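You operate a simulated robot arm through the tools that you are given. There is no shell and no other tool. Be economical: measure what you need, move in short steps, check, and stop when the job is done.

You are at the controls of a simulated robot arm. One attempt, no reset.

## Task
Set the computer tower's voltage slide to 230 and power it up again.
Fine: tower switch off, then its plug out, before the slide moves; plug in before switching on; leave the other controls.

The check looks at the end state, three seconds after you hand in, the way a careful person would. Anything else that was tipped, shoved, dropped, spilled or broken makes it a failure.

## Robot
A 6-joint arm with a two-finger parallel gripper on a trunk, on a base that drives. Base frame: it is fixed to the floor where the robot stands at the start and does not move with it; the origin is under the middle of the robot, x ahead of it, y to its left, z up. Readings come in mm, rad, newtons and seconds.
Its first joint turns from -2.897 to 2.897 rad. Places, roughly: backup power button [600, -200, 1000]; backup test button [600, -200, 1000]; computer tower [700, 300, 1000]; grey meter knob [600, -1100, 900]; main breaker [600, -800, 900]; mute button [600, -300, 1000]; stabilizer switch [600, -900, 900]; step knob [600, -1000, 900]; tower plug [500, 300, 800]; tower switch [500, 200, 900]; voltage slide [500, 300, 900]. Payload 3.91 kg.
Tool frame: the origin (TCP) lies between the finger pads and is the grasp point; the fingertips stand 30 mm ahead of it; z points along the fingers, y is the line along which they close. Largest opening 110 mm; finger width 20, thickness 10; the body of the gripper, 48 by 112 mm, starts 55 mm behind the TCP.
Orientation is told as [roll, pitch, yaw] about the base's x, y, z axes, in that order, counted from this pose: with the fingers straight down and closing along the base's y, the tool's x points along the base's -x, its y along +y and its z along -z.

## Interface
- The arm moves only by the tool nudge_tool. Its argument "series" is a list of rows, each a list of 7 numbers: the turn, a rotation vector about the tool's x, y, z in rad, then the shift along the tool's x, y, z in cm, then the opening in per cent of the stroke, from 0 (shut) to 100 (fully open). In form: [[rx, ry, rz, tx, ty, tz, hand], ...]. A call has 1 to 20 rows; each row is the pose to reach, as a shift and turn from the pose commanded when the call began, along the tool's axes at that moment. Each row takes 0.2 s and may step no farther than 50 mm and 0.15 rad from the row before; otherwise, or with a gripper value out of range, the whole call is refused. Where a pose cannot be reached the arm comes as near as it can. A force on the tool above 90 N (or 10 N above the force at the start of the call, whichever is more), or a blocked arm, ends the call early, and 0.2 s more pass. Each finger travels about 153 mm/s and halts on what it meets, pressing with about 41 N; the grip force reading is that of the motor and also rises with nothing between the fingers. The clock runs only during rows and for 0.2 s after the last one: add rows that repeat a pose to give the fingers time. The reply holds the time, the measured pose of the TCP, the force on the tool along the base axes, the opening and the grip force, in the units named above and with some noise, with the torque about the TCP (base axes, N m) and any sound that the robot's microphone picked up.
- Cameras (640 x 400 px; columns grow to the right, rows downward): "scene" is now at [210.2, 201.6, 1374.5]; the picture's right is [-0.42, -0.91, 0.00], its down [-0.58, 0.27, -0.77] and it looks along [0.69, -0.32, -0.64] (base axes); focal length 227 px, centre (320, 200). "wrist" rides on the gripper at [72, 17, -103] in the tool frame; the picture's right is [-0.23, 0.97, 0.00], its down [-0.76, -0.18, -0.62] and it looks along [-0.61, -0.14, 0.78] (tool axes); focal length 222 px, centre (320, 200). There is no depth. A picture from a camera that has moved, and an enlarged one, comes with that camera's place and axes in the base frame and with its lens. The place of the scene camera against the robot may be out by one fixed shift of up to 18 mm in any direction.
- grab_frame(camera): a new picture of that camera. It takes no simulated time.
- steer(legs): drives the robot by 1 to 6 legs, each [ahead, turn to the left] in mm and rad, along the robot's own axes; the way and the turn of a leg run together, so that a leg with both is an arc; at most 1500 mm and 3.142 rad a leg. The arm and the cameras ride along, it lands a little off, and it stops where it bumps. It gives what a move gives.
- turn_head(pan, tilt): turns the head with the scene camera to pan (to the left, within 2.094 rad either way) and tilt (down, from -0.506 to 1.204), counted from straight ahead of the robot. It gives what a move gives.
- inspect(camera, box): a new picture of the part [left, top, right, bottom] of that camera's present view, enlarged. It takes no simulated time.
- hand_in(): hands the job in; it is judged then, once.

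Work in short steps. Places have to be worked out from the pictures, the camera data and where the tool is seen: move nearer, look again, correct. Check each grasp and each placing, and mend what went wrong. You have 120 turns and 90 pictures in all, those below and enlarged ones among them. Open the gripper and draw the arm clear of the work before you hand the job in, unless the task says otherwise; then end with one line.

The tools are called after "Call:" by a JSON object that holds its "name" and its "arguments". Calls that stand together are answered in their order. nudge_tool: Moves the arm, as the interface text tells. Its arguments: {"type":"object","properties":{"series":{"type":"array","items":{"type":"array","items":{"type":"number"}}}},"required":["series"]} The other tools are called the same way: steer (legs) drives the base; turn_head (pan, tilt) turns the head that bears the scene camera; grab_frame (camera) takes a picture; inspect (camera, box) takes an enlarged picture of a part of a camera's view; hand_in () hands the job in.

At the start:

```text
t: 0.0
ee_pos: [440.5, 325.5, 1107.8]
orientation: [-0.001, 0.001, 0.001]
force: [0.4, 0.5, 0.0]
torque: [0.0, -0.01, 0.02]
width: 110.1
gripper_force: 0.0
robot x, y, heading: [-0.6, -0.5, 0.001]
head pan, tilt: [-0.435, 0.7]
```

scene: 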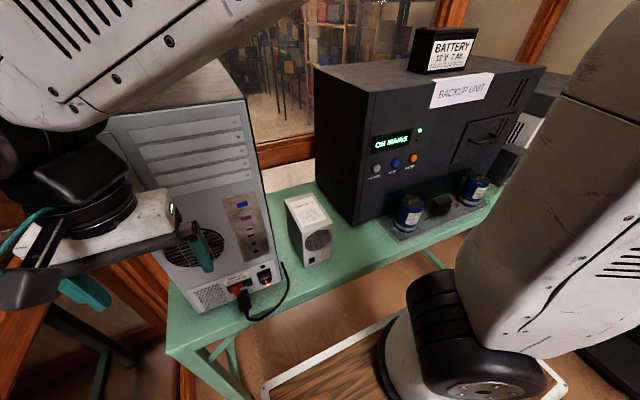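
wrist: 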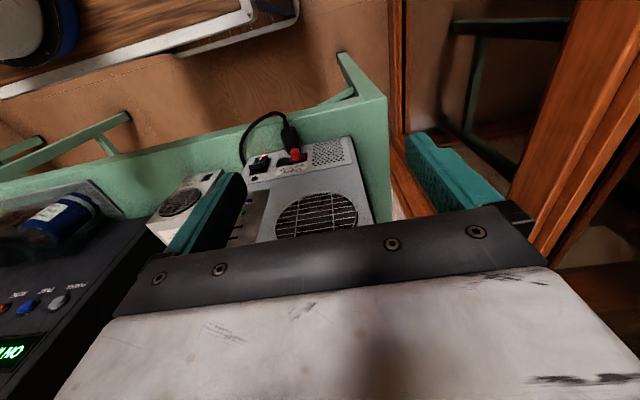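

The tower's back faces the robot, with the plug, switch and slide at its lower part. I'll enlarge both views.

Call:
{"name": "inspect", "arguments": {"camera": "scene", "box": [170, 240, 310, 328]}}

Call:
{"name": "inspect", "arguments": {"camera": "wrist", "box": [220, 100, 400, 212]}}

```text
4.55 times, centred on (240, 284) of scene
camera zoom: at [210.2, 201.6, 1374.5], right [-0.42, -0.91, 0.0], down [-0.58, 0.27, -0.77], along [0.69, -0.32, -0.64], focal length 1030 px, centre (684, -182)
```

zoom: 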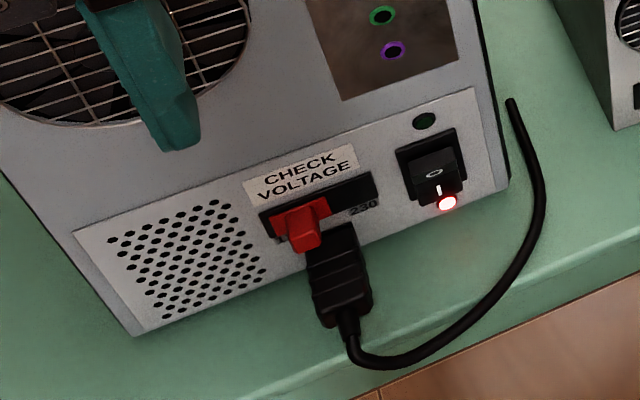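

```text
3.56 times, centred on (310, 156) of wrist
camera zoom: at [367.9, 341.6, 1211.0], right [0.23, 0.97, 0.0], down [0.76, -0.18, 0.62], along [0.61, -0.14, -0.78], focal length 790 px, centre (356, 356)
```

zoom: 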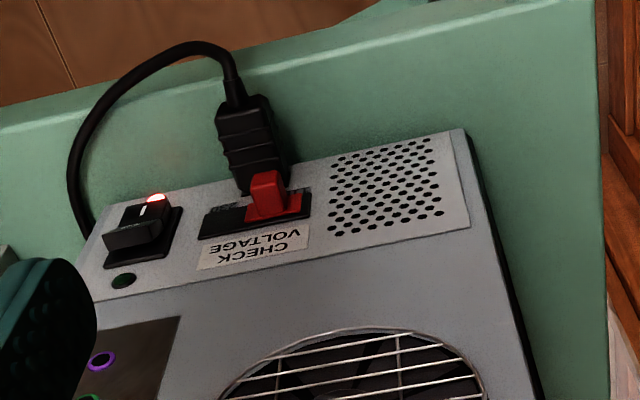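

The knob is near [503, 270, 918] and the panel faces the robot. I'll need a horizontal tool, so the base must back up; I'll look behind first.

Call:
{"name": "turn_head", "arguments": {"pan": 2.09, "tilt": 0.7}}

Call:
{"name": "grab_frame", "arguments": {"camera": "scene"}}

Call:
{"name": "turn_head", "arguments": {"pan": -2.09, "tilt": 0.7}}

Call:
{"name": "grab_frame", "arguments": {"camera": "scene"}}

```text
t: 2.3
ee_pos: [440.2, 324.5, 1107.6]
orientation: [0.0, 0.001, -0.001]
force: [0.4, -0.6, 0.7]
torque: [0.01, 0.0, -0.01]
width: 110.1
gripper_force: 0.1
robot x, y, heading: [-0.1, -2.0, 0.004]
head pan, tilt: [2.089, 0.7]
```

```text
85 pictures are left
camera scene: at [91.1, 311.2, 1374.5], right [0.87, 0.49, 0.0], down [0.32, -0.56, -0.76], along [-0.38, 0.66, -0.64], focal length 227 px, centre (320, 200)
```

scene: 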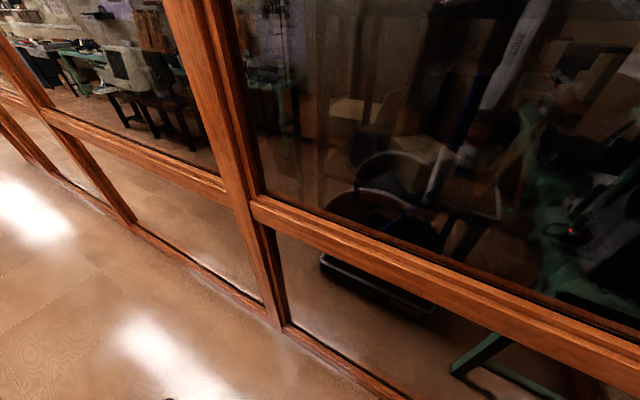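

```text
t: 5.7
ee_pos: [439.8, 324.9, 1107.0]
orientation: [-0.002, 0.0, 0.0]
force: [-0.4, 0.2, -0.3]
torque: [0.02, -0.02, 0.01]
width: 109.8
gripper_force: 0.0
robot x, y, heading: [1.4, 2.5, -0.005]
head pan, tilt: [-2.089, 0.7]
```

```text
84 pictures are left
camera scene: at [91.0, 163.6, 1374.5], right [-0.87, 0.5, 0.0], down [0.32, 0.56, -0.77], along [-0.38, -0.66, -0.64], focal length 227 px, centre (320, 200)
```

scene: 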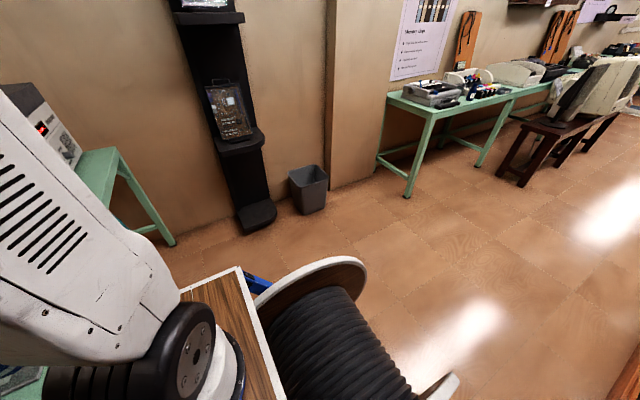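

There is open floor behind, but a cable drum sits close by; I'll look lower to tell whether it rides on the base.

Call:
{"name": "turn_head", "arguments": {"pan": -2.09, "tilt": 1.2}}

Call:
{"name": "grab_frame", "arguments": {"camera": "scene"}}

Call:
{"name": "turn_head", "arguments": {"pan": 2.09, "tilt": 1.2}}

Call:
{"name": "grab_frame", "arguments": {"camera": "scene"}}

```text
t: 6.6
ee_pos: [439.4, 325.2, 1106.1]
orientation: [0.001, 0.0, 0.0]
force: [0.6, 0.0, -0.3]
torque: [0.03, -0.04, 0.0]
width: 109.9
gripper_force: 0.1
robot x, y, heading: [4.9, -0.5, -0.002]
head pan, tilt: [-2.089, 1.201]
```

```text
83 pictures are left
camera scene: at [105.4, 188.7, 1338.5], right [-0.87, 0.5, 0.0], down [0.46, 0.81, -0.36], along [-0.18, -0.32, -0.93], focal length 227 px, centre (320, 200)
```

scene: 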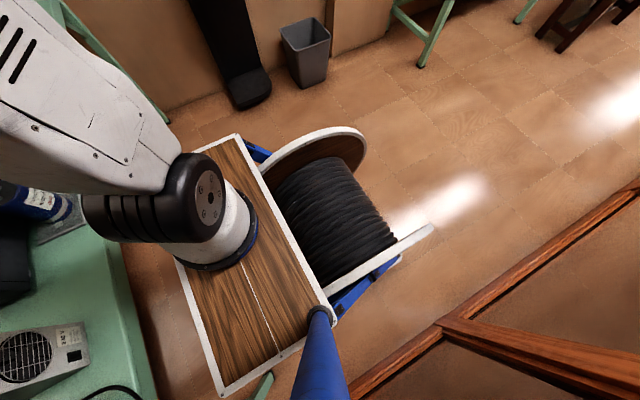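

```text
t: 10.0
ee_pos: [439.1, 325.6, 1107.8]
orientation: [0.001, 0.0, -0.001]
force: [-0.1, 0.2, 0.0]
torque: [0.02, 0.01, 0.02]
width: 110.1
gripper_force: 0.1
robot x, y, heading: [0.5, 0.6, -0.002]
head pan, tilt: [2.089, 1.201]
```

```text
82 pictures are left
camera scene: at [105.4, 285.9, 1338.5], right [0.87, 0.5, 0.0], down [0.46, -0.81, -0.36], along [-0.18, 0.31, -0.93], focal length 227 px, centre (320, 200)
```

scene: 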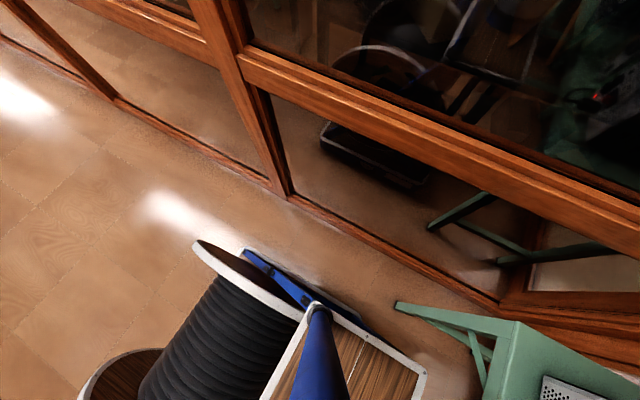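

The drum is the robot's own base and the floor behind is clear. I back up 300 mm and look at the tower again.

Call:
{"name": "steer", "arguments": {"legs": [[-300, 0]]}}

Call:
{"name": "turn_head", "arguments": {"pan": -0.1, "tilt": 0.7}}

Call:
{"name": "grab_frame", "arguments": {"camera": "scene"}}

```text
t: 12.1
ee_pos: [134.2, 325.0, 1108.0]
orientation: [-0.001, 0.0, -0.002]
force: [-0.4, 0.4, 0.1]
torque: [-0.01, 0.03, 0.02]
width: 110.1
gripper_force: 0.1
robot x, y, heading: [-305.7, 1.5, 0.001]
head pan, tilt: [2.089, 1.201]
```

```text
t: 14.1
ee_pos: [134.4, 324.2, 1107.6]
orientation: [0.0, 0.001, -0.001]
force: [0.7, -0.1, 0.3]
torque: [0.0, 0.03, 0.0]
width: 110.0
gripper_force: 0.1
robot x, y, heading: [-304.8, -2.2, -0.001]
head pan, tilt: [-0.099, 0.7]
```

```text
81 pictures are left
camera scene: at [-88.1, 228.9, 1374.4], right [-0.1, -0.99, 0.0], down [-0.64, 0.06, -0.76], along [0.76, -0.08, -0.64], focal length 227 px, centre (320, 200)
```

scene: 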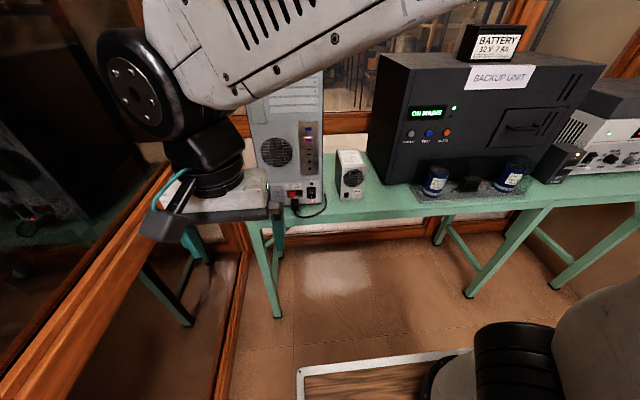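

The tower is in view and the glass wall is well left (y≈650). I roll the gripper by half a turn so its camera ends on top once the tool is level.

Call:
{"name": "nudge_tool", "arguments": {"series": [[0, 0, 0.15, 0, 0, 0, 100], [0, 0, 0.3, 0, 0, 0, 100], [0, 0, 0.45, 0, 0, 0, 100], [0, 0, 0.6, 0, 0, 0, 100], [0, 0, 0.75, 0, 0, 0, 100], [0, 0, 0.9, 0, 0, 0, 100], [0, 0, 1.05, 0, 0, 0, 100], [0, 0, 1.2, 0, 0, 0, 100], [0, 0, 1.35, 0, 0, 0, 100], [0, 0, 1.5, 0, 0, 0, 100], [0, 0, 1.65, 0, 0, 0, 100], [0, 0, 1.8, 0, 0, 0, 100], [0, 0, 1.95, 0, 0, 0, 100], [0, 0, 2.1, 0, 0, 0, 100], [0, 0, 2.25, 0, 0, 0, 100], [0, 0, 2.4, 0, 0, 0, 100], [0, 0, 2.55, 0, 0, 0, 100], [0, 0, 2.7, 0, 0, 0, 100], [0, 0, 2.85, 0, 0, 0, 100], [0, 0, 3.0, 0, 0, 0, 100]]}}

```text
t: 18.3
ee_pos: [257.3, 116.0, 1035.2]
orientation: [-0.144, 0.016, -2.78]
force: [0.3, -0.9, -0.4]
torque: [0.01, 0.01, -0.02]
width: 110.0
gripper_force: 0.1
out of reach, approached as far as the arm can: row 14, 15, 16, 17, 18, 19, 20
robot x, y, heading: [-304.9, -0.2, -0.002]
head pan, tilt: [-0.099, 0.7]
```

The roll hit a joint limit near yaw −2.78. I now pitch the tool up toward level while moving ahead, left and up, to see what can be reached.

Call:
{"name": "nudge_tool", "arguments": {"series": [[0, 0.15, 0, 1.7, -0.4, -1, 100], [0, 0.3, 0, 3.4, -0.8, -2, 100], [0, 0.45, 0, 5.1, -1.2, -3, 100], [0, 0.6, 0, 6.8, -1.6, -4, 100], [0, 0.75, 0, 8.5, -2, -5, 100], [0, 0.9, 0, 10.2, -2.4, -6, 100], [0, 1.05, 0, 11.9, -2.8, -7, 100], [0, 1.2, 0, 13.6, -3.2, -8, 100], [0, 1.35, 0, 15.3, -3.6, -9, 100], [0, 1.5, 0, 17, -4, -10, 100]]}}

Call:
{"name": "grab_frame", "arguments": {"camera": "wrist"}}

Call:
{"name": "grab_frame", "arguments": {"camera": "scene"}}

```text
t: 20.5
ee_pos: [418.0, 120.6, 1159.4]
orientation: [-1.174, 1.413, 2.374]
force: [-0.5, 0.1, 0.1]
torque: [0.02, 0.0, 0.0]
width: 109.9
gripper_force: 0.1
out of reach, approached as far as the arm can: row 6, 7, 8, 9, 10
robot x, y, heading: [-308.2, 0.8, -0.008]
head pan, tilt: [-0.099, 0.7]
```

```text
80 pictures are left
camera wrist: at [338.1, 55.5, 1234.2], right [0.36, -0.86, -0.36], down [-0.72, -0.01, -0.69], along [0.59, 0.51, -0.63], focal length 222 px, centre (320, 200)
```

wrist: 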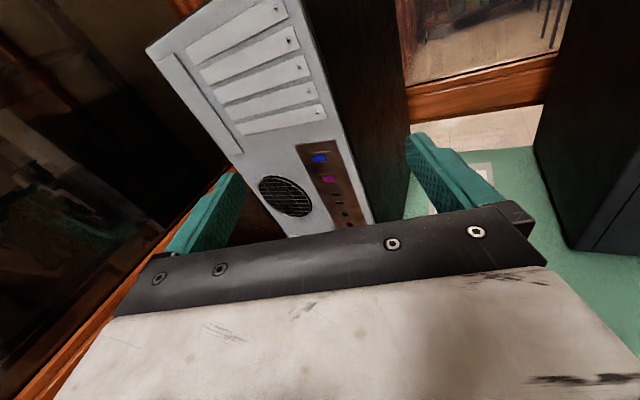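

```text
79 pictures are left
camera scene: at [-88.5, 228.8, 1374.5], right [-0.1, -0.99, 0.0], down [-0.64, 0.06, -0.77], along [0.76, -0.08, -0.64], focal length 227 px, centre (320, 200)
```

scene: 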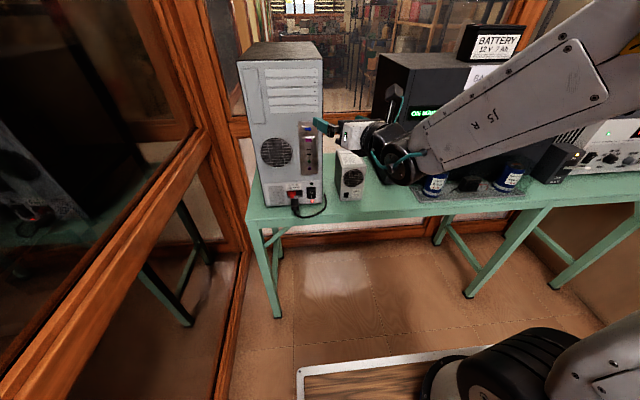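

The tool is now nearly level with its camera on top, yawed about 24° left. I straighten it to face +x and move it before the tower at about [380, 270, 1050].

Call:
{"name": "nudge_tool", "arguments": {"series": [[-0.07, 0.015, -0.02, -2.1, -2.25, 0.5, 100], [-0.14, 0.03, -0.04, -4.2, -4.5, 1.1, 100], [-0.21, 0.045, -0.06, -6.3, -6.75, 1.6, 100], [-0.28, 0.06, -0.08, -8.4, -9, 2.2, 100], [-0.35, 0.075, -0.1, -10.5, -11.25, 2.7, 100], [-0.415, 0.091, -0.122, -12.6, -13.5, 3.3, 100]]}}

Call:
{"name": "grab_frame", "arguments": {"camera": "wrist"}}

```text
t: 21.9
ee_pos: [433.2, -6.9, 1131.6]
orientation: [-0.767, 1.517, 2.55]
force: [0.0, -1.1, -1.2]
torque: [0.0, 0.01, -0.02]
width: 109.9
gripper_force: 0.0
out of reach, approached as far as the arm can: row 1, 2, 3, 4, 5, 6
robot x, y, heading: [-304.4, 2.3, 0.002]
head pan, tilt: [-0.099, 0.7]
```

```text
78 pictures are left
camera wrist: at [339.0, -43.9, 1206.8], right [0.16, -0.95, -0.26], down [-0.68, 0.09, -0.73], along [0.72, 0.29, -0.63], focal length 222 px, centre (320, 200)
```

wrist: 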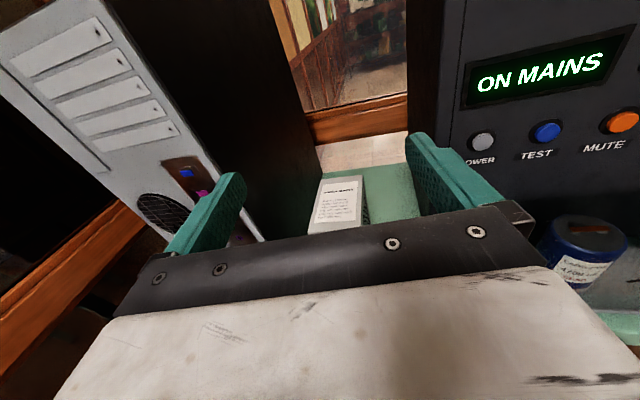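

The arm runs into its last joint's limit this way; with the target 20° left of the arm axis, the opposite roll should reach camera-up. I unwind the roll in the negative direction while moving left.

Call:
{"name": "nudge_tool", "arguments": {"series": [[0, 0, -0.15, -0.15, -0.74, -0.2, 100], [0, 0, -0.3, -0.3, -1.5, -0.4, 100], [0, 0, -0.45, -0.45, -2.2, -0.5, 100], [0, 0, -0.6, -0.6, -3, -0.7, 100], [0, 0, -0.75, -0.75, -3.7, -0.9, 100], [0, 0, -0.9, -0.9, -4.4, -1.1, 100], [0, 0, -1.05, -1.05, -5.2, -1.2, 100], [0, 0, -1.2, -1.2, -5.9, -1.4, 100], [0, 0, -1.35, -1.35, -6.7, -1.6, 100], [0, 0, -1.5, -1.5, -7.4, -1.8, 100], [0, 0, -1.65, -1.65, -8.1, -1.9, 100], [0, 0, -1.8, -1.8, -8.9, -2.1, 100], [0, 0, -1.95, -1.95, -9.6, -2.3, 100], [0, 0, -2.1, -2.1, -10.4, -2.4, 100], [0, 0, -2.25, -2.25, -11.1, -2.6, 100], [0, 0, -2.4, -2.4, -11.8, -2.8, 100], [0, 0, -2.55, -2.55, -12.6, -3, 100], [0, 0, -2.7, -2.7, -13.3, -3.2, 100], [0, 0, -2.85, -2.85, -14.1, -3.3, 100], [0, 0, -3.0, -3.0, -14.8, -3.5, 100]]}}

```text
t: 26.1
ee_pos: [432.4, 25.4, 1121.7]
orientation: [1.319, -1.369, -1.085]
force: [-0.5, 0.5, 1.3]
torque: [0.0, 0.07, -0.04]
width: 110.2
gripper_force: 0.0
out of reach, approached as far as the arm can: row 1, 2, 3, 4, 5, 6, 7, 8, 9, 10, 11, 12, 13, 14, 15, 16, 17, 18, 19, 20
robot x, y, heading: [-304.4, -1.6, -0.004]
head pan, tilt: [-0.099, 0.7]
```

All rows were reported out of reach, so I look at how the arm stands.

Call:
{"name": "grab_frame", "arguments": {"camera": "scene"}}

Call:
{"name": "grab_frame", "arguments": {"camera": "wrist"}}

```text
77 pictures are left
camera scene: at [-89.5, 228.8, 1374.7], right [-0.1, -0.99, 0.0], down [-0.64, 0.06, -0.77], along [0.76, -0.08, -0.64], focal length 227 px, centre (320, 200)
```

scene: 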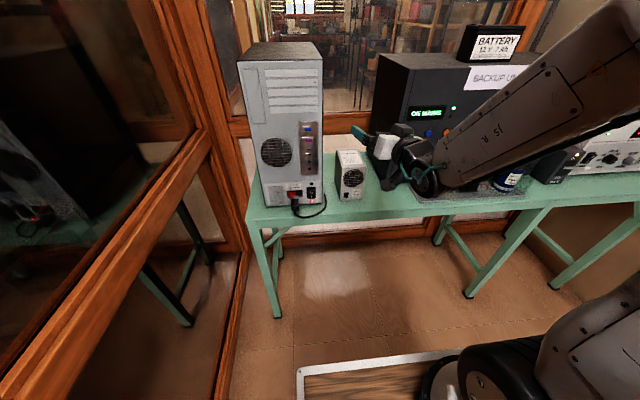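

```text
76 pictures are left
camera wrist: at [322.8, 29.3, 1059.1], right [-0.2, 0.89, 0.41], down [-0.49, -0.45, 0.74], along [0.85, -0.06, 0.53], focal length 222 px, centre (320, 200)
```

wrist: 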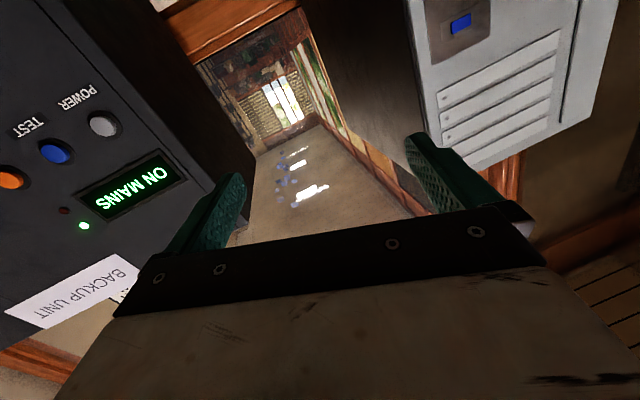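

The gripper is now level with its camera underneath, but the arm reaches it from the far right. I move it left to about [380, 270, 1050] and straighten it, to see whether the arm swings over.

Call:
{"name": "nudge_tool", "arguments": {"series": [[0.03, -0.008, -0.023, 1.5, 2.9, 0.1, 100], [0.06, -0.017, -0.046, 2.9, 5.8, 0.2, 100], [0.09, -0.025, -0.07, 4.4, 8.7, 0.4, 100], [0.117, -0.034, -0.093, 5.8, 11.5, 0.5, 100], [0.146, -0.042, -0.116, 7.3, 14.4, 0.6, 100], [0.175, -0.051, -0.14, 8.8, 17.3, 0.8, 100], [0.204, -0.06, -0.163, 10.2, 20.2, 0.9, 100], [0.233, -0.068, -0.186, 11.7, 23.1, 1, 100]]}}

Call:
{"name": "grab_frame", "arguments": {"camera": "scene"}}

```text
t: 27.9
ee_pos: [432.9, -75.9, 1132.6]
orientation: [1.001, -1.539, -0.958]
force: [0.3, 0.1, -0.2]
torque: [-0.02, 0.01, -0.04]
width: 109.8
gripper_force: 0.1
out of reach, approached as far as the arm can: row 1, 2, 3, 4, 5, 6, 7, 8
robot x, y, heading: [-306.0, -1.2, -0.002]
head pan, tilt: [-0.099, 0.7]
```

```text
75 pictures are left
camera scene: at [-88.2, 228.9, 1374.5], right [-0.1, -0.99, 0.0], down [-0.64, 0.06, -0.76], along [0.76, -0.08, -0.64], focal length 227 px, centre (320, 200)
```

scene: 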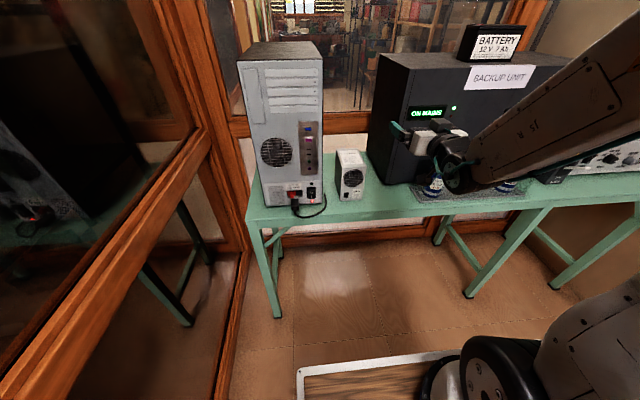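

The wrist is stuck against a joint limit in this configuration (tool heading follows the arm's bearing). I point the tool back down while retreating, to restore the starting configuration.

Call:
{"name": "nudge_tool", "arguments": {"series": [[0, 0.15, 0, -0.5, 1, -1.5, 100], [0, 0.3, 0, -1, 2, -3, 100], [0, 0.45, 0, -1.5, 3, -4.5, 100], [0, 0.6, 0, -2, 4, -6, 100], [0, 0.75, 0, -2.5, 5, -7.5, 100], [0, 0.9, 0, -3, 6, -9, 100], [0, 1.05, 0, -3.5, 7, -10.5, 100], [0, 1.2, 0, -4, 8, -12, 100], [0, 1.35, 0, -4.5, 9, -13.5, 100], [0, 1.5, 0, -5, 10, -15, 100]]}}

Call:
{"name": "grab_frame", "arguments": {"camera": "scene"}}

```text
t: 30.1
ee_pos: [283.5, 30.9, 1189.5]
orientation: [0.004, -0.062, 0.003]
force: [0.0, -0.1, 0.4]
torque: [-0.01, -0.02, -0.05]
width: 110.1
gripper_force: 0.0
out of reach, approached as far as the arm can: row 1, 2, 4, 5
robot x, y, heading: [-306.7, -3.5, 0.002]
head pan, tilt: [-0.099, 0.7]
```

```text
74 pictures are left
camera scene: at [-88.3, 228.7, 1374.5], right [-0.1, -0.99, 0.0], down [-0.64, 0.06, -0.76], along [0.76, -0.08, -0.64], focal length 227 px, centre (320, 200)
```

scene: 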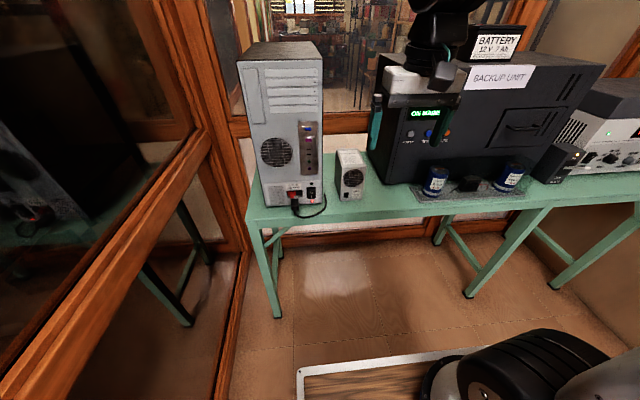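

The tool points straight down again at [283, 31, 1190]. I move it left and slightly down while keeping it pointing down.

Call:
{"name": "nudge_tool", "arguments": {"series": [[0, 0, 0, 0, 4, 0.5, 100], [0, 0, 0, 0, 8, 1, 100], [0, 0, 0, 0, 12, 1.5, 100], [0, 0, 0, 0, 16, 2, 100], [0, 0, 0, 0, 20, 2.5, 100], [0, 0, 0, 0, 24, 3, 100]]}}

Call:
{"name": "grab_frame", "arguments": {"camera": "scene"}}

```text
t: 31.5
ee_pos: [285.8, 272.3, 1162.4]
orientation: [0.006, -0.064, 0.0]
force: [-0.1, -0.8, 0.5]
torque: [0.03, -0.01, 0.03]
width: 109.9
gripper_force: 0.0
robot x, y, heading: [-305.6, 1.0, 0.001]
head pan, tilt: [-0.099, 0.7]
```

```text
73 pictures are left
camera scene: at [-88.3, 228.5, 1374.5], right [-0.1, -0.99, 0.0], down [-0.64, 0.07, -0.76], along [0.76, -0.08, -0.64], focal length 227 px, centre (320, 200)
```

scene: 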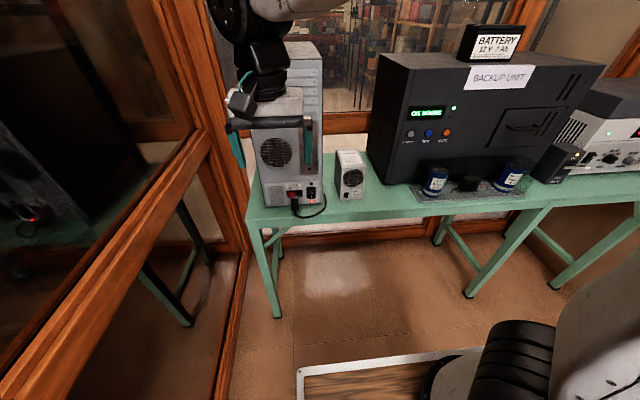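

The arm is back in its natural posture. I pitch the tool to level with the camera underneath, moving a little ahead, to test reach.

Call:
{"name": "nudge_tool", "arguments": {"series": [[0, -0.15, 0, -1, 0, 0.5, 100], [0, -0.3, 0, -2, 0, 1, 100], [0, -0.45, 0, -3, 0, 1.5, 100], [0, -0.6, 0, -4, 0, 2, 100], [0, -0.75, 0, -5, 0, 2.5, 100], [0, -0.9, 0, -6, 0, 3, 100], [0, -1.05, 0, -7, 0, 3.5, 100], [0, -1.2, 0, -8, 0, 4, 100], [0, -1.35, 0, -9, 0, 4.5, 100], [0, -1.5, 0, -10, 0, 5, 100]]}}

Call:
{"name": "grab_frame", "arguments": {"camera": "wrist"}}

```text
t: 33.7
ee_pos: [390.9, 273.4, 1117.9]
orientation: [0.714, -1.564, -0.711]
force: [0.2, 1.1, 0.8]
torque: [-0.05, 0.03, 0.0]
width: 110.2
gripper_force: 0.1
robot x, y, heading: [-307.0, 1.3, -0.002]
head pan, tilt: [-0.099, 0.7]
```

```text
72 pictures are left
camera wrist: at [287.4, 290.1, 1045.7], right [0.0, 0.97, 0.23], down [-0.62, -0.18, 0.76], along [0.79, -0.14, 0.6], focal length 222 px, centre (320, 200)
```

wrist: 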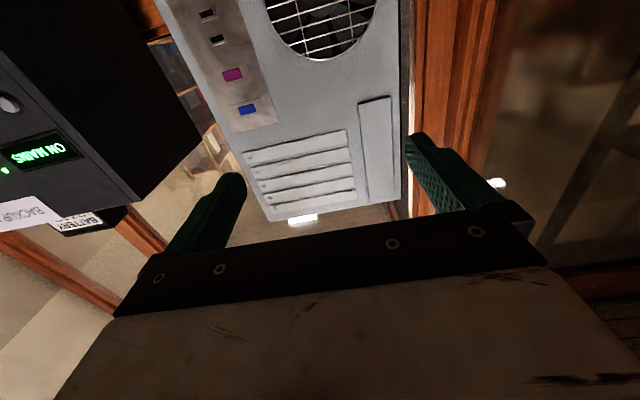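

The level pose with camera below was reached fully. A camera on top would see far better over the table, so I try the roll in the negative direction from here.

Call:
{"name": "nudge_tool", "arguments": {"series": [[0, 0, -0.15, 0, 0, 0, 100], [0, 0, -0.3, 0, 0, 0, 100], [0, 0, -0.45, 0, 0, 0, 100], [0, 0, -0.6, 0, 0, 0, 100], [0, 0, -0.75, 0, 0, 0, 100], [0, 0, -0.9, 0, 0, 0, 100], [0, 0, -1.05, 0, 0, 0, 100], [0, 0, -1.2, 0, 0, 0, 100], [0, 0, -1.35, 0, 0, 0, 100], [0, 0, -1.5, 0, 0, 0, 100], [0, 0, -1.65, 0, 0, 0, 100], [0, 0, -1.8, 0, 0, 0, 100], [0, 0, -1.95, 0, 0, 0, 100], [0, 0, -2.1, 0, 0, 0, 100], [0, 0, -2.25, 0, 0, 0, 100], [0, 0, -2.4, 0, 0, 0, 100], [0, 0, -2.55, 0, 0, 0, 100], [0, 0, -2.7, 0, 0, 0, 100]]}}

Call:
{"name": "grab_frame", "arguments": {"camera": "wrist"}}

```text
t: 37.5
ee_pos: [389.4, 272.9, 1118.7]
orientation: [-1.553, 1.128, 1.589]
force: [0.3, 0.9, 0.5]
torque: [-0.01, -0.03, -0.03]
width: 109.9
gripper_force: 0.0
robot x, y, heading: [-304.4, 0.2, 0.001]
head pan, tilt: [-0.099, 0.7]
```

```text
71 pictures are left
camera wrist: at [287.3, 225.7, 1177.8], right [0.0, -0.78, -0.62], down [-0.63, 0.49, -0.61], along [0.78, 0.39, -0.49], focal length 222 px, centre (320, 200)
```

wrist: 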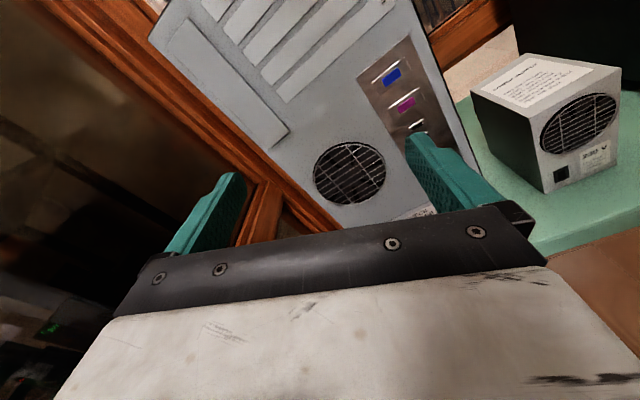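

That worked fully so far. I complete the last 0.44 rad of the roll.

Call:
{"name": "nudge_tool", "arguments": {"series": [[0, 0, -0.15, 0, 0, 0, 100], [0, 0, -0.3, 0, 0, 0, 100], [0, 0, -0.44, 0, 0, 0, 100]]}}

Call:
{"name": "grab_frame", "arguments": {"camera": "wrist"}}

```text
t: 38.3
ee_pos: [389.8, 273.0, 1118.2]
orientation: [-0.399, 1.564, 2.745]
force: [0.0, 0.2, 0.1]
torque: [-0.03, 0.05, -0.03]
width: 109.9
gripper_force: 0.1
robot x, y, heading: [-304.6, 0.5, 0.005]
head pan, tilt: [-0.099, 0.7]
```

```text
70 pictures are left
camera wrist: at [287.4, 255.3, 1191.0], right [0.0, -0.97, -0.23], down [-0.63, 0.18, -0.76], along [0.78, 0.14, -0.61], focal length 222 px, centre (320, 200)
```

wrist: 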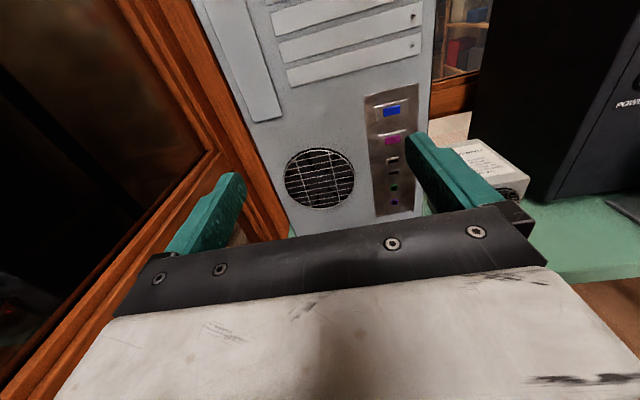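

Camera is on top now and the tool is level: tool x = up, y = right, z = ahead. I close the fingers and descend toward panel height to see the controls.

Call:
{"name": "nudge_tool", "arguments": {"series": [[0, 0, 0, -4, 0, 0, 0], [0, 0, 0, -8, 0, 0, 0], [0, 0, 0, -12, 0, 0, 0], [0, 0, 0, -15, 0, 0, 0]]}}

Call:
{"name": "grab_frame", "arguments": {"camera": "wrist"}}

Call:
{"name": "inspect", "arguments": {"camera": "scene", "box": [240, 150, 400, 250]}}

```text
t: 39.3
ee_pos: [389.4, 274.6, 967.0]
orientation: [-0.776, 1.563, 2.365]
force: [0.1, -0.1, 0.8]
torque: [0.03, 0.0, 0.04]
width: 0.0
gripper_force: 37.5
robot x, y, heading: [-302.4, -3.3, -0.004]
head pan, tilt: [-0.099, 0.7]
```

```text
69 pictures are left
camera wrist: at [287.1, 256.4, 1040.3], right [0.0, -0.97, -0.23], down [-0.63, 0.18, -0.76], along [0.78, 0.15, -0.61], focal length 222 px, centre (320, 200)
```

wrist: 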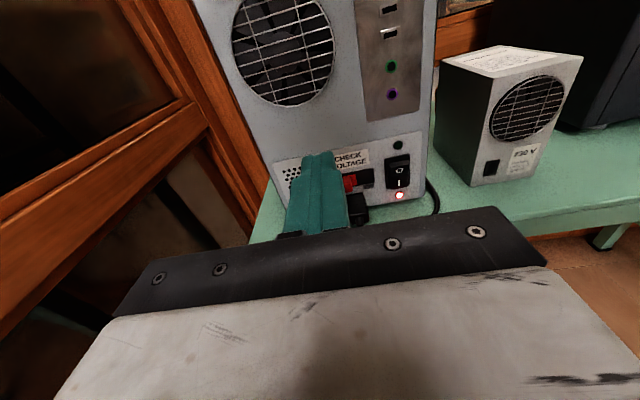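

```text
4.00 times, centred on (320, 200) of scene
camera zoom: at [-88.3, 228.7, 1374.5], right [-0.1, -0.99, 0.0], down [-0.64, 0.06, -0.77], along [0.76, -0.08, -0.64], focal length 907 px, centre (320, 200)
```

zoom: 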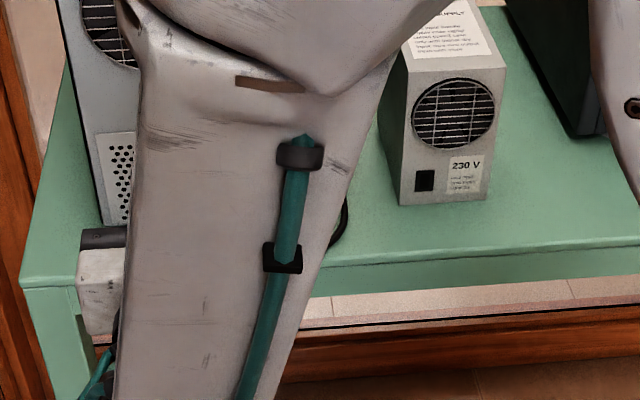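

I can see everything; an enlarged wrist view will let me measure.

Call:
{"name": "inspect", "arguments": {"camera": "wrist", "box": [270, 130, 446, 240]}}

```text
3.64 times, centred on (358, 185) of wrist
camera zoom: at [287.1, 256.4, 1040.3], right [0.0, -0.97, -0.23], down [-0.63, 0.18, -0.76], along [0.78, 0.15, -0.61], focal length 808 px, centre (182, 254)
```

zoom: 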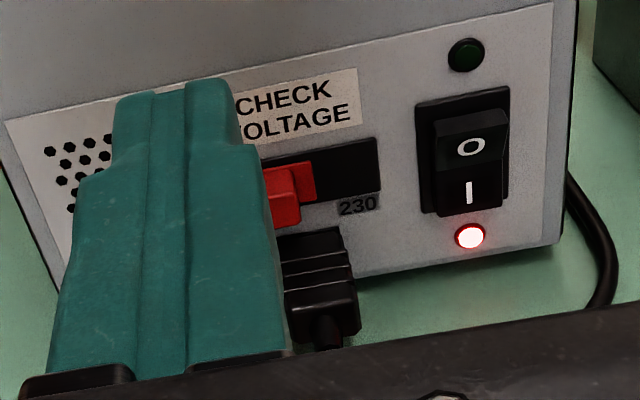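

Triangulating: panel plane x≈539, switch lamp [538,193,827], green LED z≈904, rocker O‑half around [528,193,880], slide knob tip about [526,262,867]. I move the closed fingers in front of the rocker's O half.

Call:
{"name": "nudge_tool", "arguments": {"series": [[0, 0, 0, -2.5, 2.7, 0, 0], [0, 0, 0, -5, 5.4, 0, 0], [0, 0, 0, -7.5, 8.15, 0, 0], [0, 0, 0, -8.7, 8.15, 3, 0], [0, 0, 0, -8.7, 8.15, 6, 0], [0, 0, 0, -8.7, 8.15, 8.5, 0]]}}

Call:
{"name": "inspect", "arguments": {"camera": "wrist", "box": [200, 60, 440, 210]}}

```text
t: 40.7
ee_pos: [472.8, 193.7, 880.2]
orientation: [-0.635, 1.562, 2.509]
force: [0.7, -0.1, -0.1]
torque: [-0.03, 0.0, 0.01]
width: 0.1
gripper_force: 38.0
robot x, y, heading: [-308.3, 0.8, -0.002]
head pan, tilt: [-0.099, 0.7]
```

```text
2.67 times, centred on (320, 135) of wrist
camera zoom: at [370.4, 175.5, 952.9], right [0.0, -0.97, -0.23], down [-0.63, 0.18, -0.76], along [0.78, 0.15, -0.61], focal length 592 px, centre (320, 373)
```

zoom: 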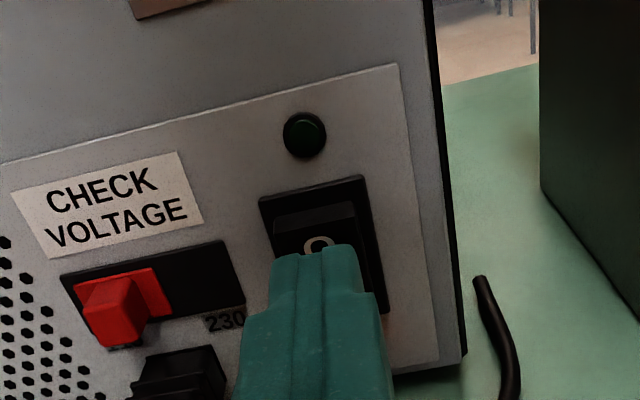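

The fingertips line up with the O half (y≈193, z 870–890). I press ahead slowly until tip x≈532, then back off to see the lamp.

Call:
{"name": "nudge_tool", "arguments": {"series": [[0, 0, 0, 0, 0, 1.5, 0], [0, 0, 0, 0, 0, 2.0, 0], [0, 0, 0, 0, 0, 2.3, 0], [0, 0, 0, 0, 0, 2.6, 0], [0, 0, 0, 0, 0, 2.9, 0]]}}

Call:
{"name": "inspect", "arguments": {"camera": "wrist", "box": [200, 60, 440, 210]}}

```text
t: 41.9
ee_pos: [499.6, 193.5, 880.2]
orientation: [-0.374, 1.559, 2.773]
force: [-57.0, -9.0, 5.0]
torque: [0.55, -0.57, -0.29]
width: 0.0
gripper_force: 38.0
robot x, y, heading: [-310.5, -1.6, 0.001]
head pan, tilt: [-0.099, 0.7]
```

```text
2.67 times, centred on (320, 135) of wrist
camera zoom: at [396.9, 175.1, 953.1], right [0.0, -0.97, -0.23], down [-0.63, 0.18, -0.76], along [0.78, 0.15, -0.61], focal length 592 px, centre (320, 373)
```

zoom: 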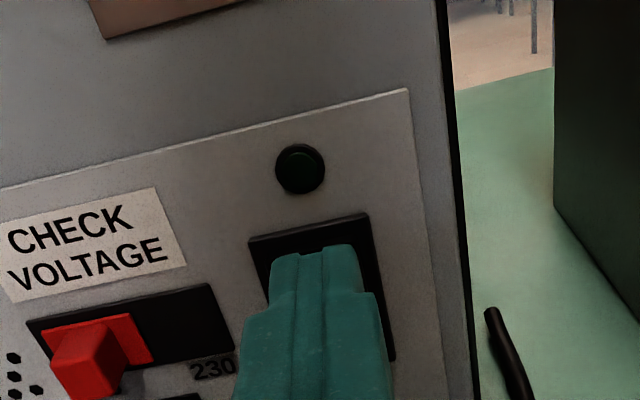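

Contact at 57 N. I back off and raise slightly to check the rocker and lamp.

Call:
{"name": "nudge_tool", "arguments": {"series": [[0, 0, 0, 0, 0, -3, 0], [0, 0, 0, 0, 0, -6, 0], [0, 0, 0, 2.5, 0, -9, 0], [0, 0, 0, 6, -1.5, -11, 0]]}}

Call:
{"name": "inspect", "arguments": {"camera": "wrist", "box": [210, 90, 450, 240]}}

```text
t: 42.9
ee_pos: [393.6, 205.8, 940.2]
orientation: [-0.586, 1.562, 2.557]
force: [0.4, -0.9, 1.0]
torque: [0.0, -0.03, 0.01]
width: 0.0
gripper_force: 37.7
robot x, y, heading: [-305.5, -1.9, 0.001]
head pan, tilt: [-0.099, 0.7]
```

```text
2.67 times, centred on (330, 165) of wrist
camera zoom: at [291.3, 188.7, 1013.5], right [0.0, -0.97, -0.23], down [-0.63, 0.18, -0.76], along [0.78, 0.15, -0.61], focal length 592 px, centre (293, 293)
```

zoom: 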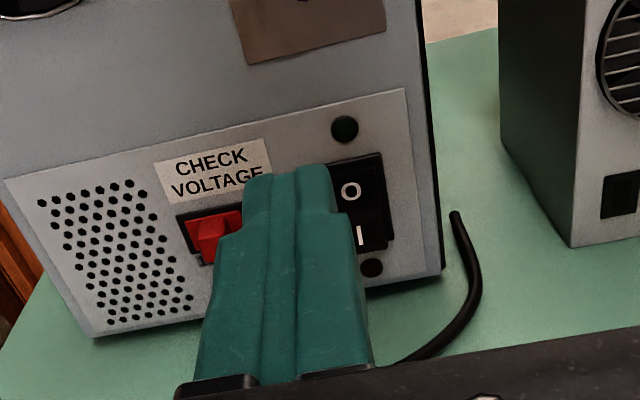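

Switch is off, lamp out, tower unmoved. Next I open the gripper and line up in front of the plug (y≈255) for a look.

Call:
{"name": "nudge_tool", "arguments": {"series": [[0, 0, 0, 1, -1.7, 0, 40], [0, 0, 0, 1, -3.5, 0, 100], [0, 0, 0, 1, -5, 0, 100], [0, 0, 0, 1, -5, 0, 100]]}}

Call:
{"name": "inspect", "arguments": {"camera": "wrist", "box": [210, 90, 450, 240]}}

```text
t: 43.9
ee_pos: [392.3, 258.8, 952.3]
orientation: [-0.696, 1.562, 2.449]
force: [0.0, -0.7, -0.2]
torque: [-0.01, 0.0, -0.03]
width: 110.2
gripper_force: 0.0
robot x, y, heading: [-304.2, 0.3, -0.003]
head pan, tilt: [-0.099, 0.7]
```

```text
2.67 times, centred on (330, 165) of wrist
camera zoom: at [291.3, 239.8, 1025.3], right [0.0, -0.97, -0.23], down [-0.63, 0.18, -0.76], along [0.78, 0.15, -0.61], focal length 592 px, centre (293, 293)
```

zoom: 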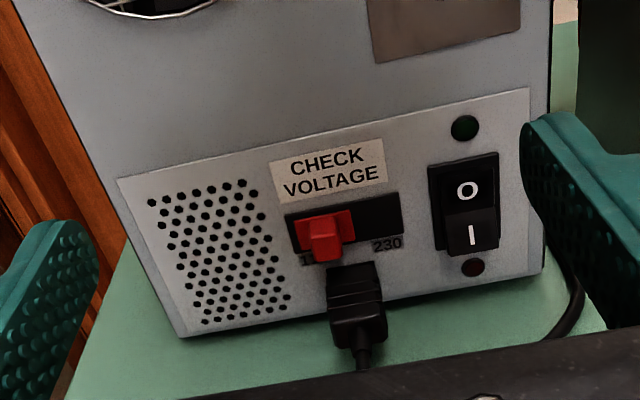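

Plug: y≈240–266, z≈818–842, sticking out from x=540; table top ≈810. I tilt the tool 0.2 rad nose-down for table clearance, set the opening to ~50 mm and move near the plug.

Call:
{"name": "nudge_tool", "arguments": {"series": [[0, -0.1, 0, -2.5, 0.3, 0, 70], [0, -0.2, 0, -5, 0.5, 1, 46], [0, -0.2, 0, -7.5, 0.5, 3, 46], [0, -0.2, 0, -9.5, 0.5, 4.5, 46]]}}

Call:
{"name": "inspect", "arguments": {"camera": "wrist", "box": [200, 70, 440, 220]}}

```text
t: 44.9
ee_pos: [438.8, 251.7, 853.6]
orientation: [-0.027, 1.361, 3.119]
force: [-0.1, -0.3, 0.2]
torque: [-0.02, 0.0, 0.0]
width: 50.4
gripper_force: 0.0
robot x, y, heading: [-306.6, 1.6, 0.0]
head pan, tilt: [-0.099, 0.7]
```

```text
2.67 times, centred on (320, 145) of wrist
camera zoom: at [352.3, 233.9, 946.4], right [-0.04, -0.97, -0.23], down [-0.77, 0.18, -0.62], along [0.64, 0.15, -0.75], focal length 592 px, centre (320, 347)
```

zoom: 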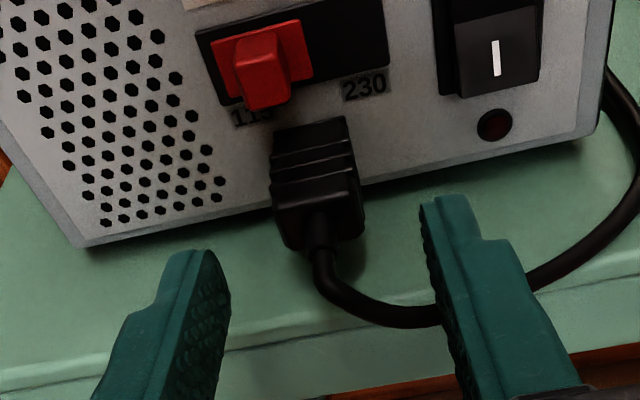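

Plug body spans x 499–540, y 240–265, z 824–843. A straight 64 mm advance along the tool axis puts the fingers around it; the cord lies just below their path.

Call:
{"name": "nudge_tool", "arguments": {"series": [[0, 0, 0, 0, -0.05, 2, 46], [0, 0, 0, 0, -0.1, 4, 46], [0, 0, 0, 0, -0.1, 5.5, 46], [0, 0, 0, 0, -0.1, 6.3, 46]]}}

Call:
{"name": "inspect", "arguments": {"camera": "wrist", "box": [200, 70, 440, 220]}}

```text
t: 45.9
ee_pos: [500.1, 251.6, 843.3]
orientation: [-0.025, 1.366, 3.12]
force: [-0.2, 0.1, 0.4]
torque: [-0.03, -0.02, 0.02]
width: 50.8
gripper_force: 0.1
robot x, y, heading: [-304.2, -4.6, -0.002]
head pan, tilt: [-0.099, 0.7]
```

```text
2.67 times, centred on (320, 145) of wrist
camera zoom: at [413.7, 235.1, 934.3], right [-0.04, -0.97, -0.23], down [-0.77, 0.18, -0.62], along [0.64, 0.15, -0.75], focal length 592 px, centre (320, 347)
```

zoom: 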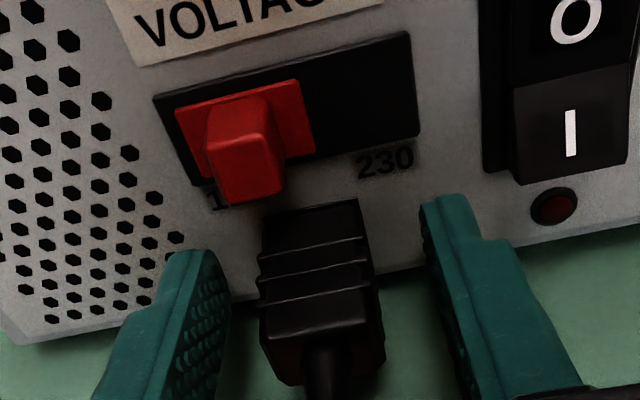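

The fingers straddle the plug with room to the knob. I settle 4 mm lower and 4 mm further in, then close on it.

Call:
{"name": "nudge_tool", "arguments": {"series": [[0, 0, 0, -0.3, -0.05, 0.5, 46], [0, 0, 0, -0.3, -0.05, 0.5, 20], [0, 0, 0, -0.3, -0.05, 0.5, 10], [0, 0, 0, -0.3, -0.05, 0.5, 10]]}}

Call:
{"name": "inspect", "arguments": {"camera": "wrist", "box": [200, 70, 440, 220]}}

```text
t: 46.9
ee_pos: [503.0, 254.5, 839.1]
orientation: [-0.025, 1.365, 3.118]
force: [-1.1, 0.4, -0.1]
torque: [-0.68, 0.63, -1.0]
width: 26.1
gripper_force: 44.6
robot x, y, heading: [-304.8, 0.8, -0.005]
head pan, tilt: [-0.099, 0.7]
```

```text
2.67 times, centred on (320, 145) of wrist
camera zoom: at [417.5, 236.2, 930.6], right [-0.04, -0.97, -0.23], down [-0.77, 0.18, -0.62], along [0.64, 0.15, -0.75], focal length 592 px, centre (320, 347)
```

zoom: 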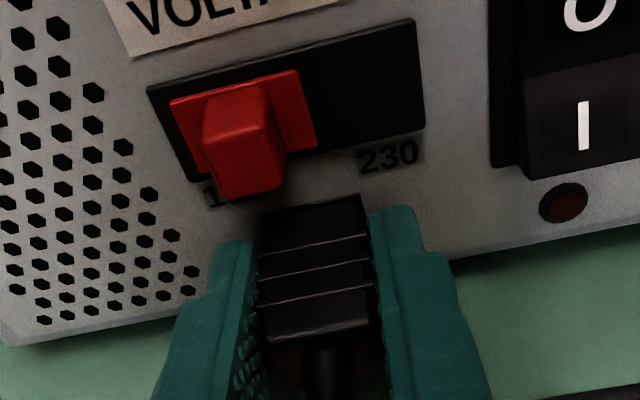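

Plug is held (26 mm). I draw it straight back along base −x by 45 mm.

Call:
{"name": "nudge_tool", "arguments": {"series": [[0, 0, 0, -0.1, 0, -0.49, 10], [0, 0, 0, -0.2, 0, -0.98, 10], [0, 0, 0, -0.4, 0, -1.96, 10], [0, 0, 0, -0.6, 0, -2.94, 10], [0, 0, 0, -0.9, 0, -4.41, 10]]}}

Call:
{"name": "grab_frame", "arguments": {"camera": "wrist"}}

```text
t: 48.1
ee_pos: [459.3, 254.4, 841.2]
orientation: [-0.039, 1.365, 3.105]
force: [34.3, 3.0, 6.0]
torque: [-0.57, 0.29, -0.39]
width: 25.7
gripper_force: 45.2
robot x, y, heading: [-306.4, -4.9, -0.007]
head pan, tilt: [-0.099, 0.7]
```

```text
59 pictures are left
camera wrist: at [373.8, 236.0, 932.2], right [-0.04, -0.97, -0.23], down [-0.76, 0.18, -0.62], along [0.64, 0.15, -0.75], focal length 222 px, centre (320, 200)
```

wrist: 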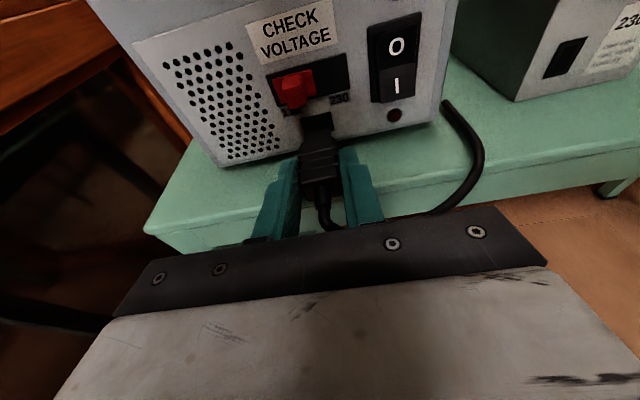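

The plug moved, but 34 N still pulls; I look closer.

Call:
{"name": "inspect", "arguments": {"camera": "wrist", "box": [240, 60, 400, 160]}}

Call:
{"name": "inspect", "arguments": {"camera": "wrist", "box": [240, 140, 480, 290]}}

```text
4.00 times, centred on (320, 110) of wrist
camera zoom: at [373.8, 236.0, 932.2], right [-0.04, -0.97, -0.23], down [-0.76, 0.18, -0.62], along [0.64, 0.15, -0.75], focal length 888 px, centre (320, 560)
```

zoom: 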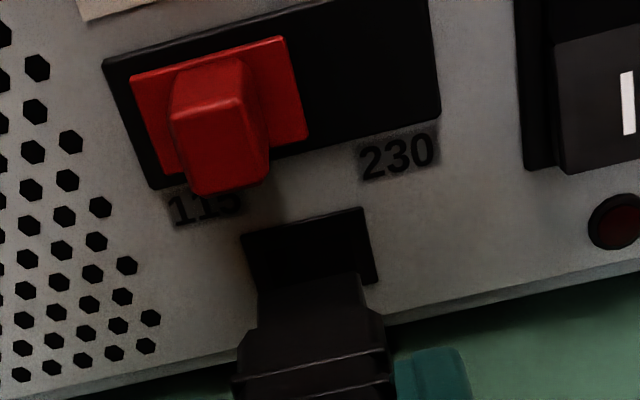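

```text
2.67 times, centred on (360, 215) of wrist
camera zoom: at [373.8, 236.0, 932.2], right [-0.04, -0.97, -0.23], down [-0.76, 0.18, -0.62], along [0.64, 0.15, -0.75], focal length 592 px, centre (213, 160)
```

zoom: 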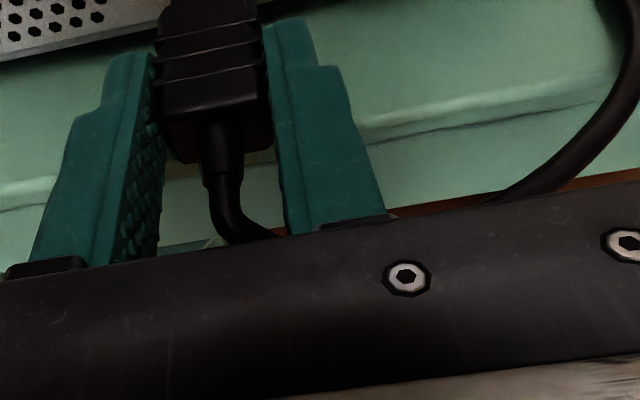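

The plug's nose is about 20 mm clear of the socket; the remaining pull may be cord tension. I ease forward 6 mm and lower 8 mm, and read the force.

Call:
{"name": "nudge_tool", "arguments": {"series": [[0, 0, 0, 0.1, 0, 0.6, 10], [0, 0, 0, -0.66, 0, 0.75, 10], [0, 0, 0, -0.66, 0, 0.75, 10]]}}

```text
t: 48.9
ee_pos: [464.0, 254.1, 830.0]
orientation: [-0.028, 1.363, 3.117]
force: [-1.7, -8.3, 22.1]
torque: [-0.41, -0.63, -0.64]
width: 25.8
gripper_force: 44.8
robot x, y, heading: [-308.9, -2.5, -0.003]
head pan, tilt: [-0.099, 0.7]
```

An upward 22 N means the plug or cord touches the table. I look before releasing.

Call:
{"name": "inspect", "arguments": {"camera": "wrist", "box": [220, 60, 460, 210]}}

Call:
{"name": "inspect", "arguments": {"camera": "scene", "box": [220, 140, 380, 240]}}

```text
2.67 times, centred on (340, 135) of wrist
camera zoom: at [377.7, 236.3, 923.7], right [-0.05, -0.97, -0.23], down [-0.77, 0.18, -0.62], along [0.64, 0.15, -0.75], focal length 592 px, centre (267, 373)
```

zoom: 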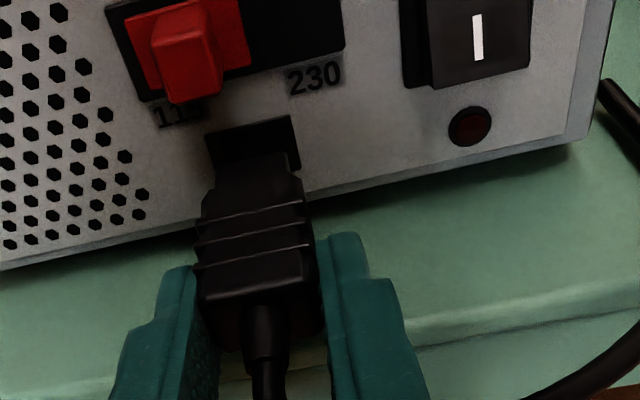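

```text
4.00 times, centred on (300, 190) of scene
camera zoom: at [-89.0, 228.3, 1374.7], right [-0.1, -0.99, 0.0], down [-0.64, 0.07, -0.77], along [0.76, -0.08, -0.64], focal length 907 px, centre (400, 240)
```

zoom: 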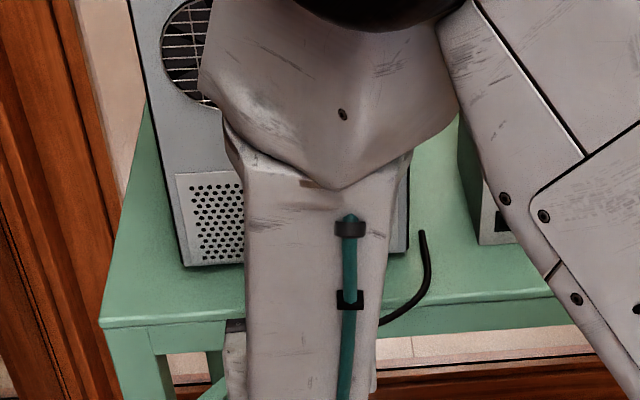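

Comparing with the grip picture, the plug slid about 15–20 mm in the fingers, so its nose may still be at the socket mouth. I raise back to the socket height, open, move forward over the plug and regrip.

Call:
{"name": "nudge_tool", "arguments": {"series": [[0, 0, 0, 0.45, 0, -0.1, 10], [0, 0, 0, 0.9, 0, -0.18, 10], [0, 0, 0, 0.9, 0, -0.18, 10]]}}

Call:
{"name": "inspect", "arguments": {"camera": "wrist", "box": [220, 60, 460, 210]}}

```text
t: 49.7
ee_pos: [465.3, 254.6, 839.8]
orientation: [-0.024, 1.364, 3.116]
force: [-0.7, -11.9, -18.1]
torque: [-0.51, 0.95, -0.12]
width: 26.0
gripper_force: 13.0
robot x, y, heading: [-303.0, -2.8, -0.001]
head pan, tilt: [-0.099, 0.7]
```

```text
2.67 times, centred on (340, 135) of wrist
camera zoom: at [379.4, 236.4, 932.0], right [-0.05, -0.97, -0.23], down [-0.77, 0.18, -0.62], along [0.64, 0.15, -0.75], focal length 592 px, centre (267, 373)
```

zoom: 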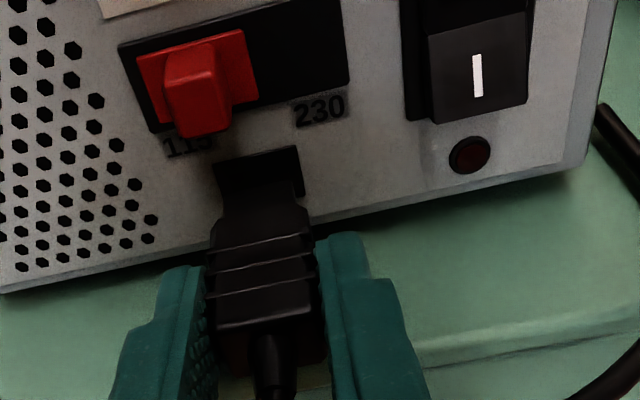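

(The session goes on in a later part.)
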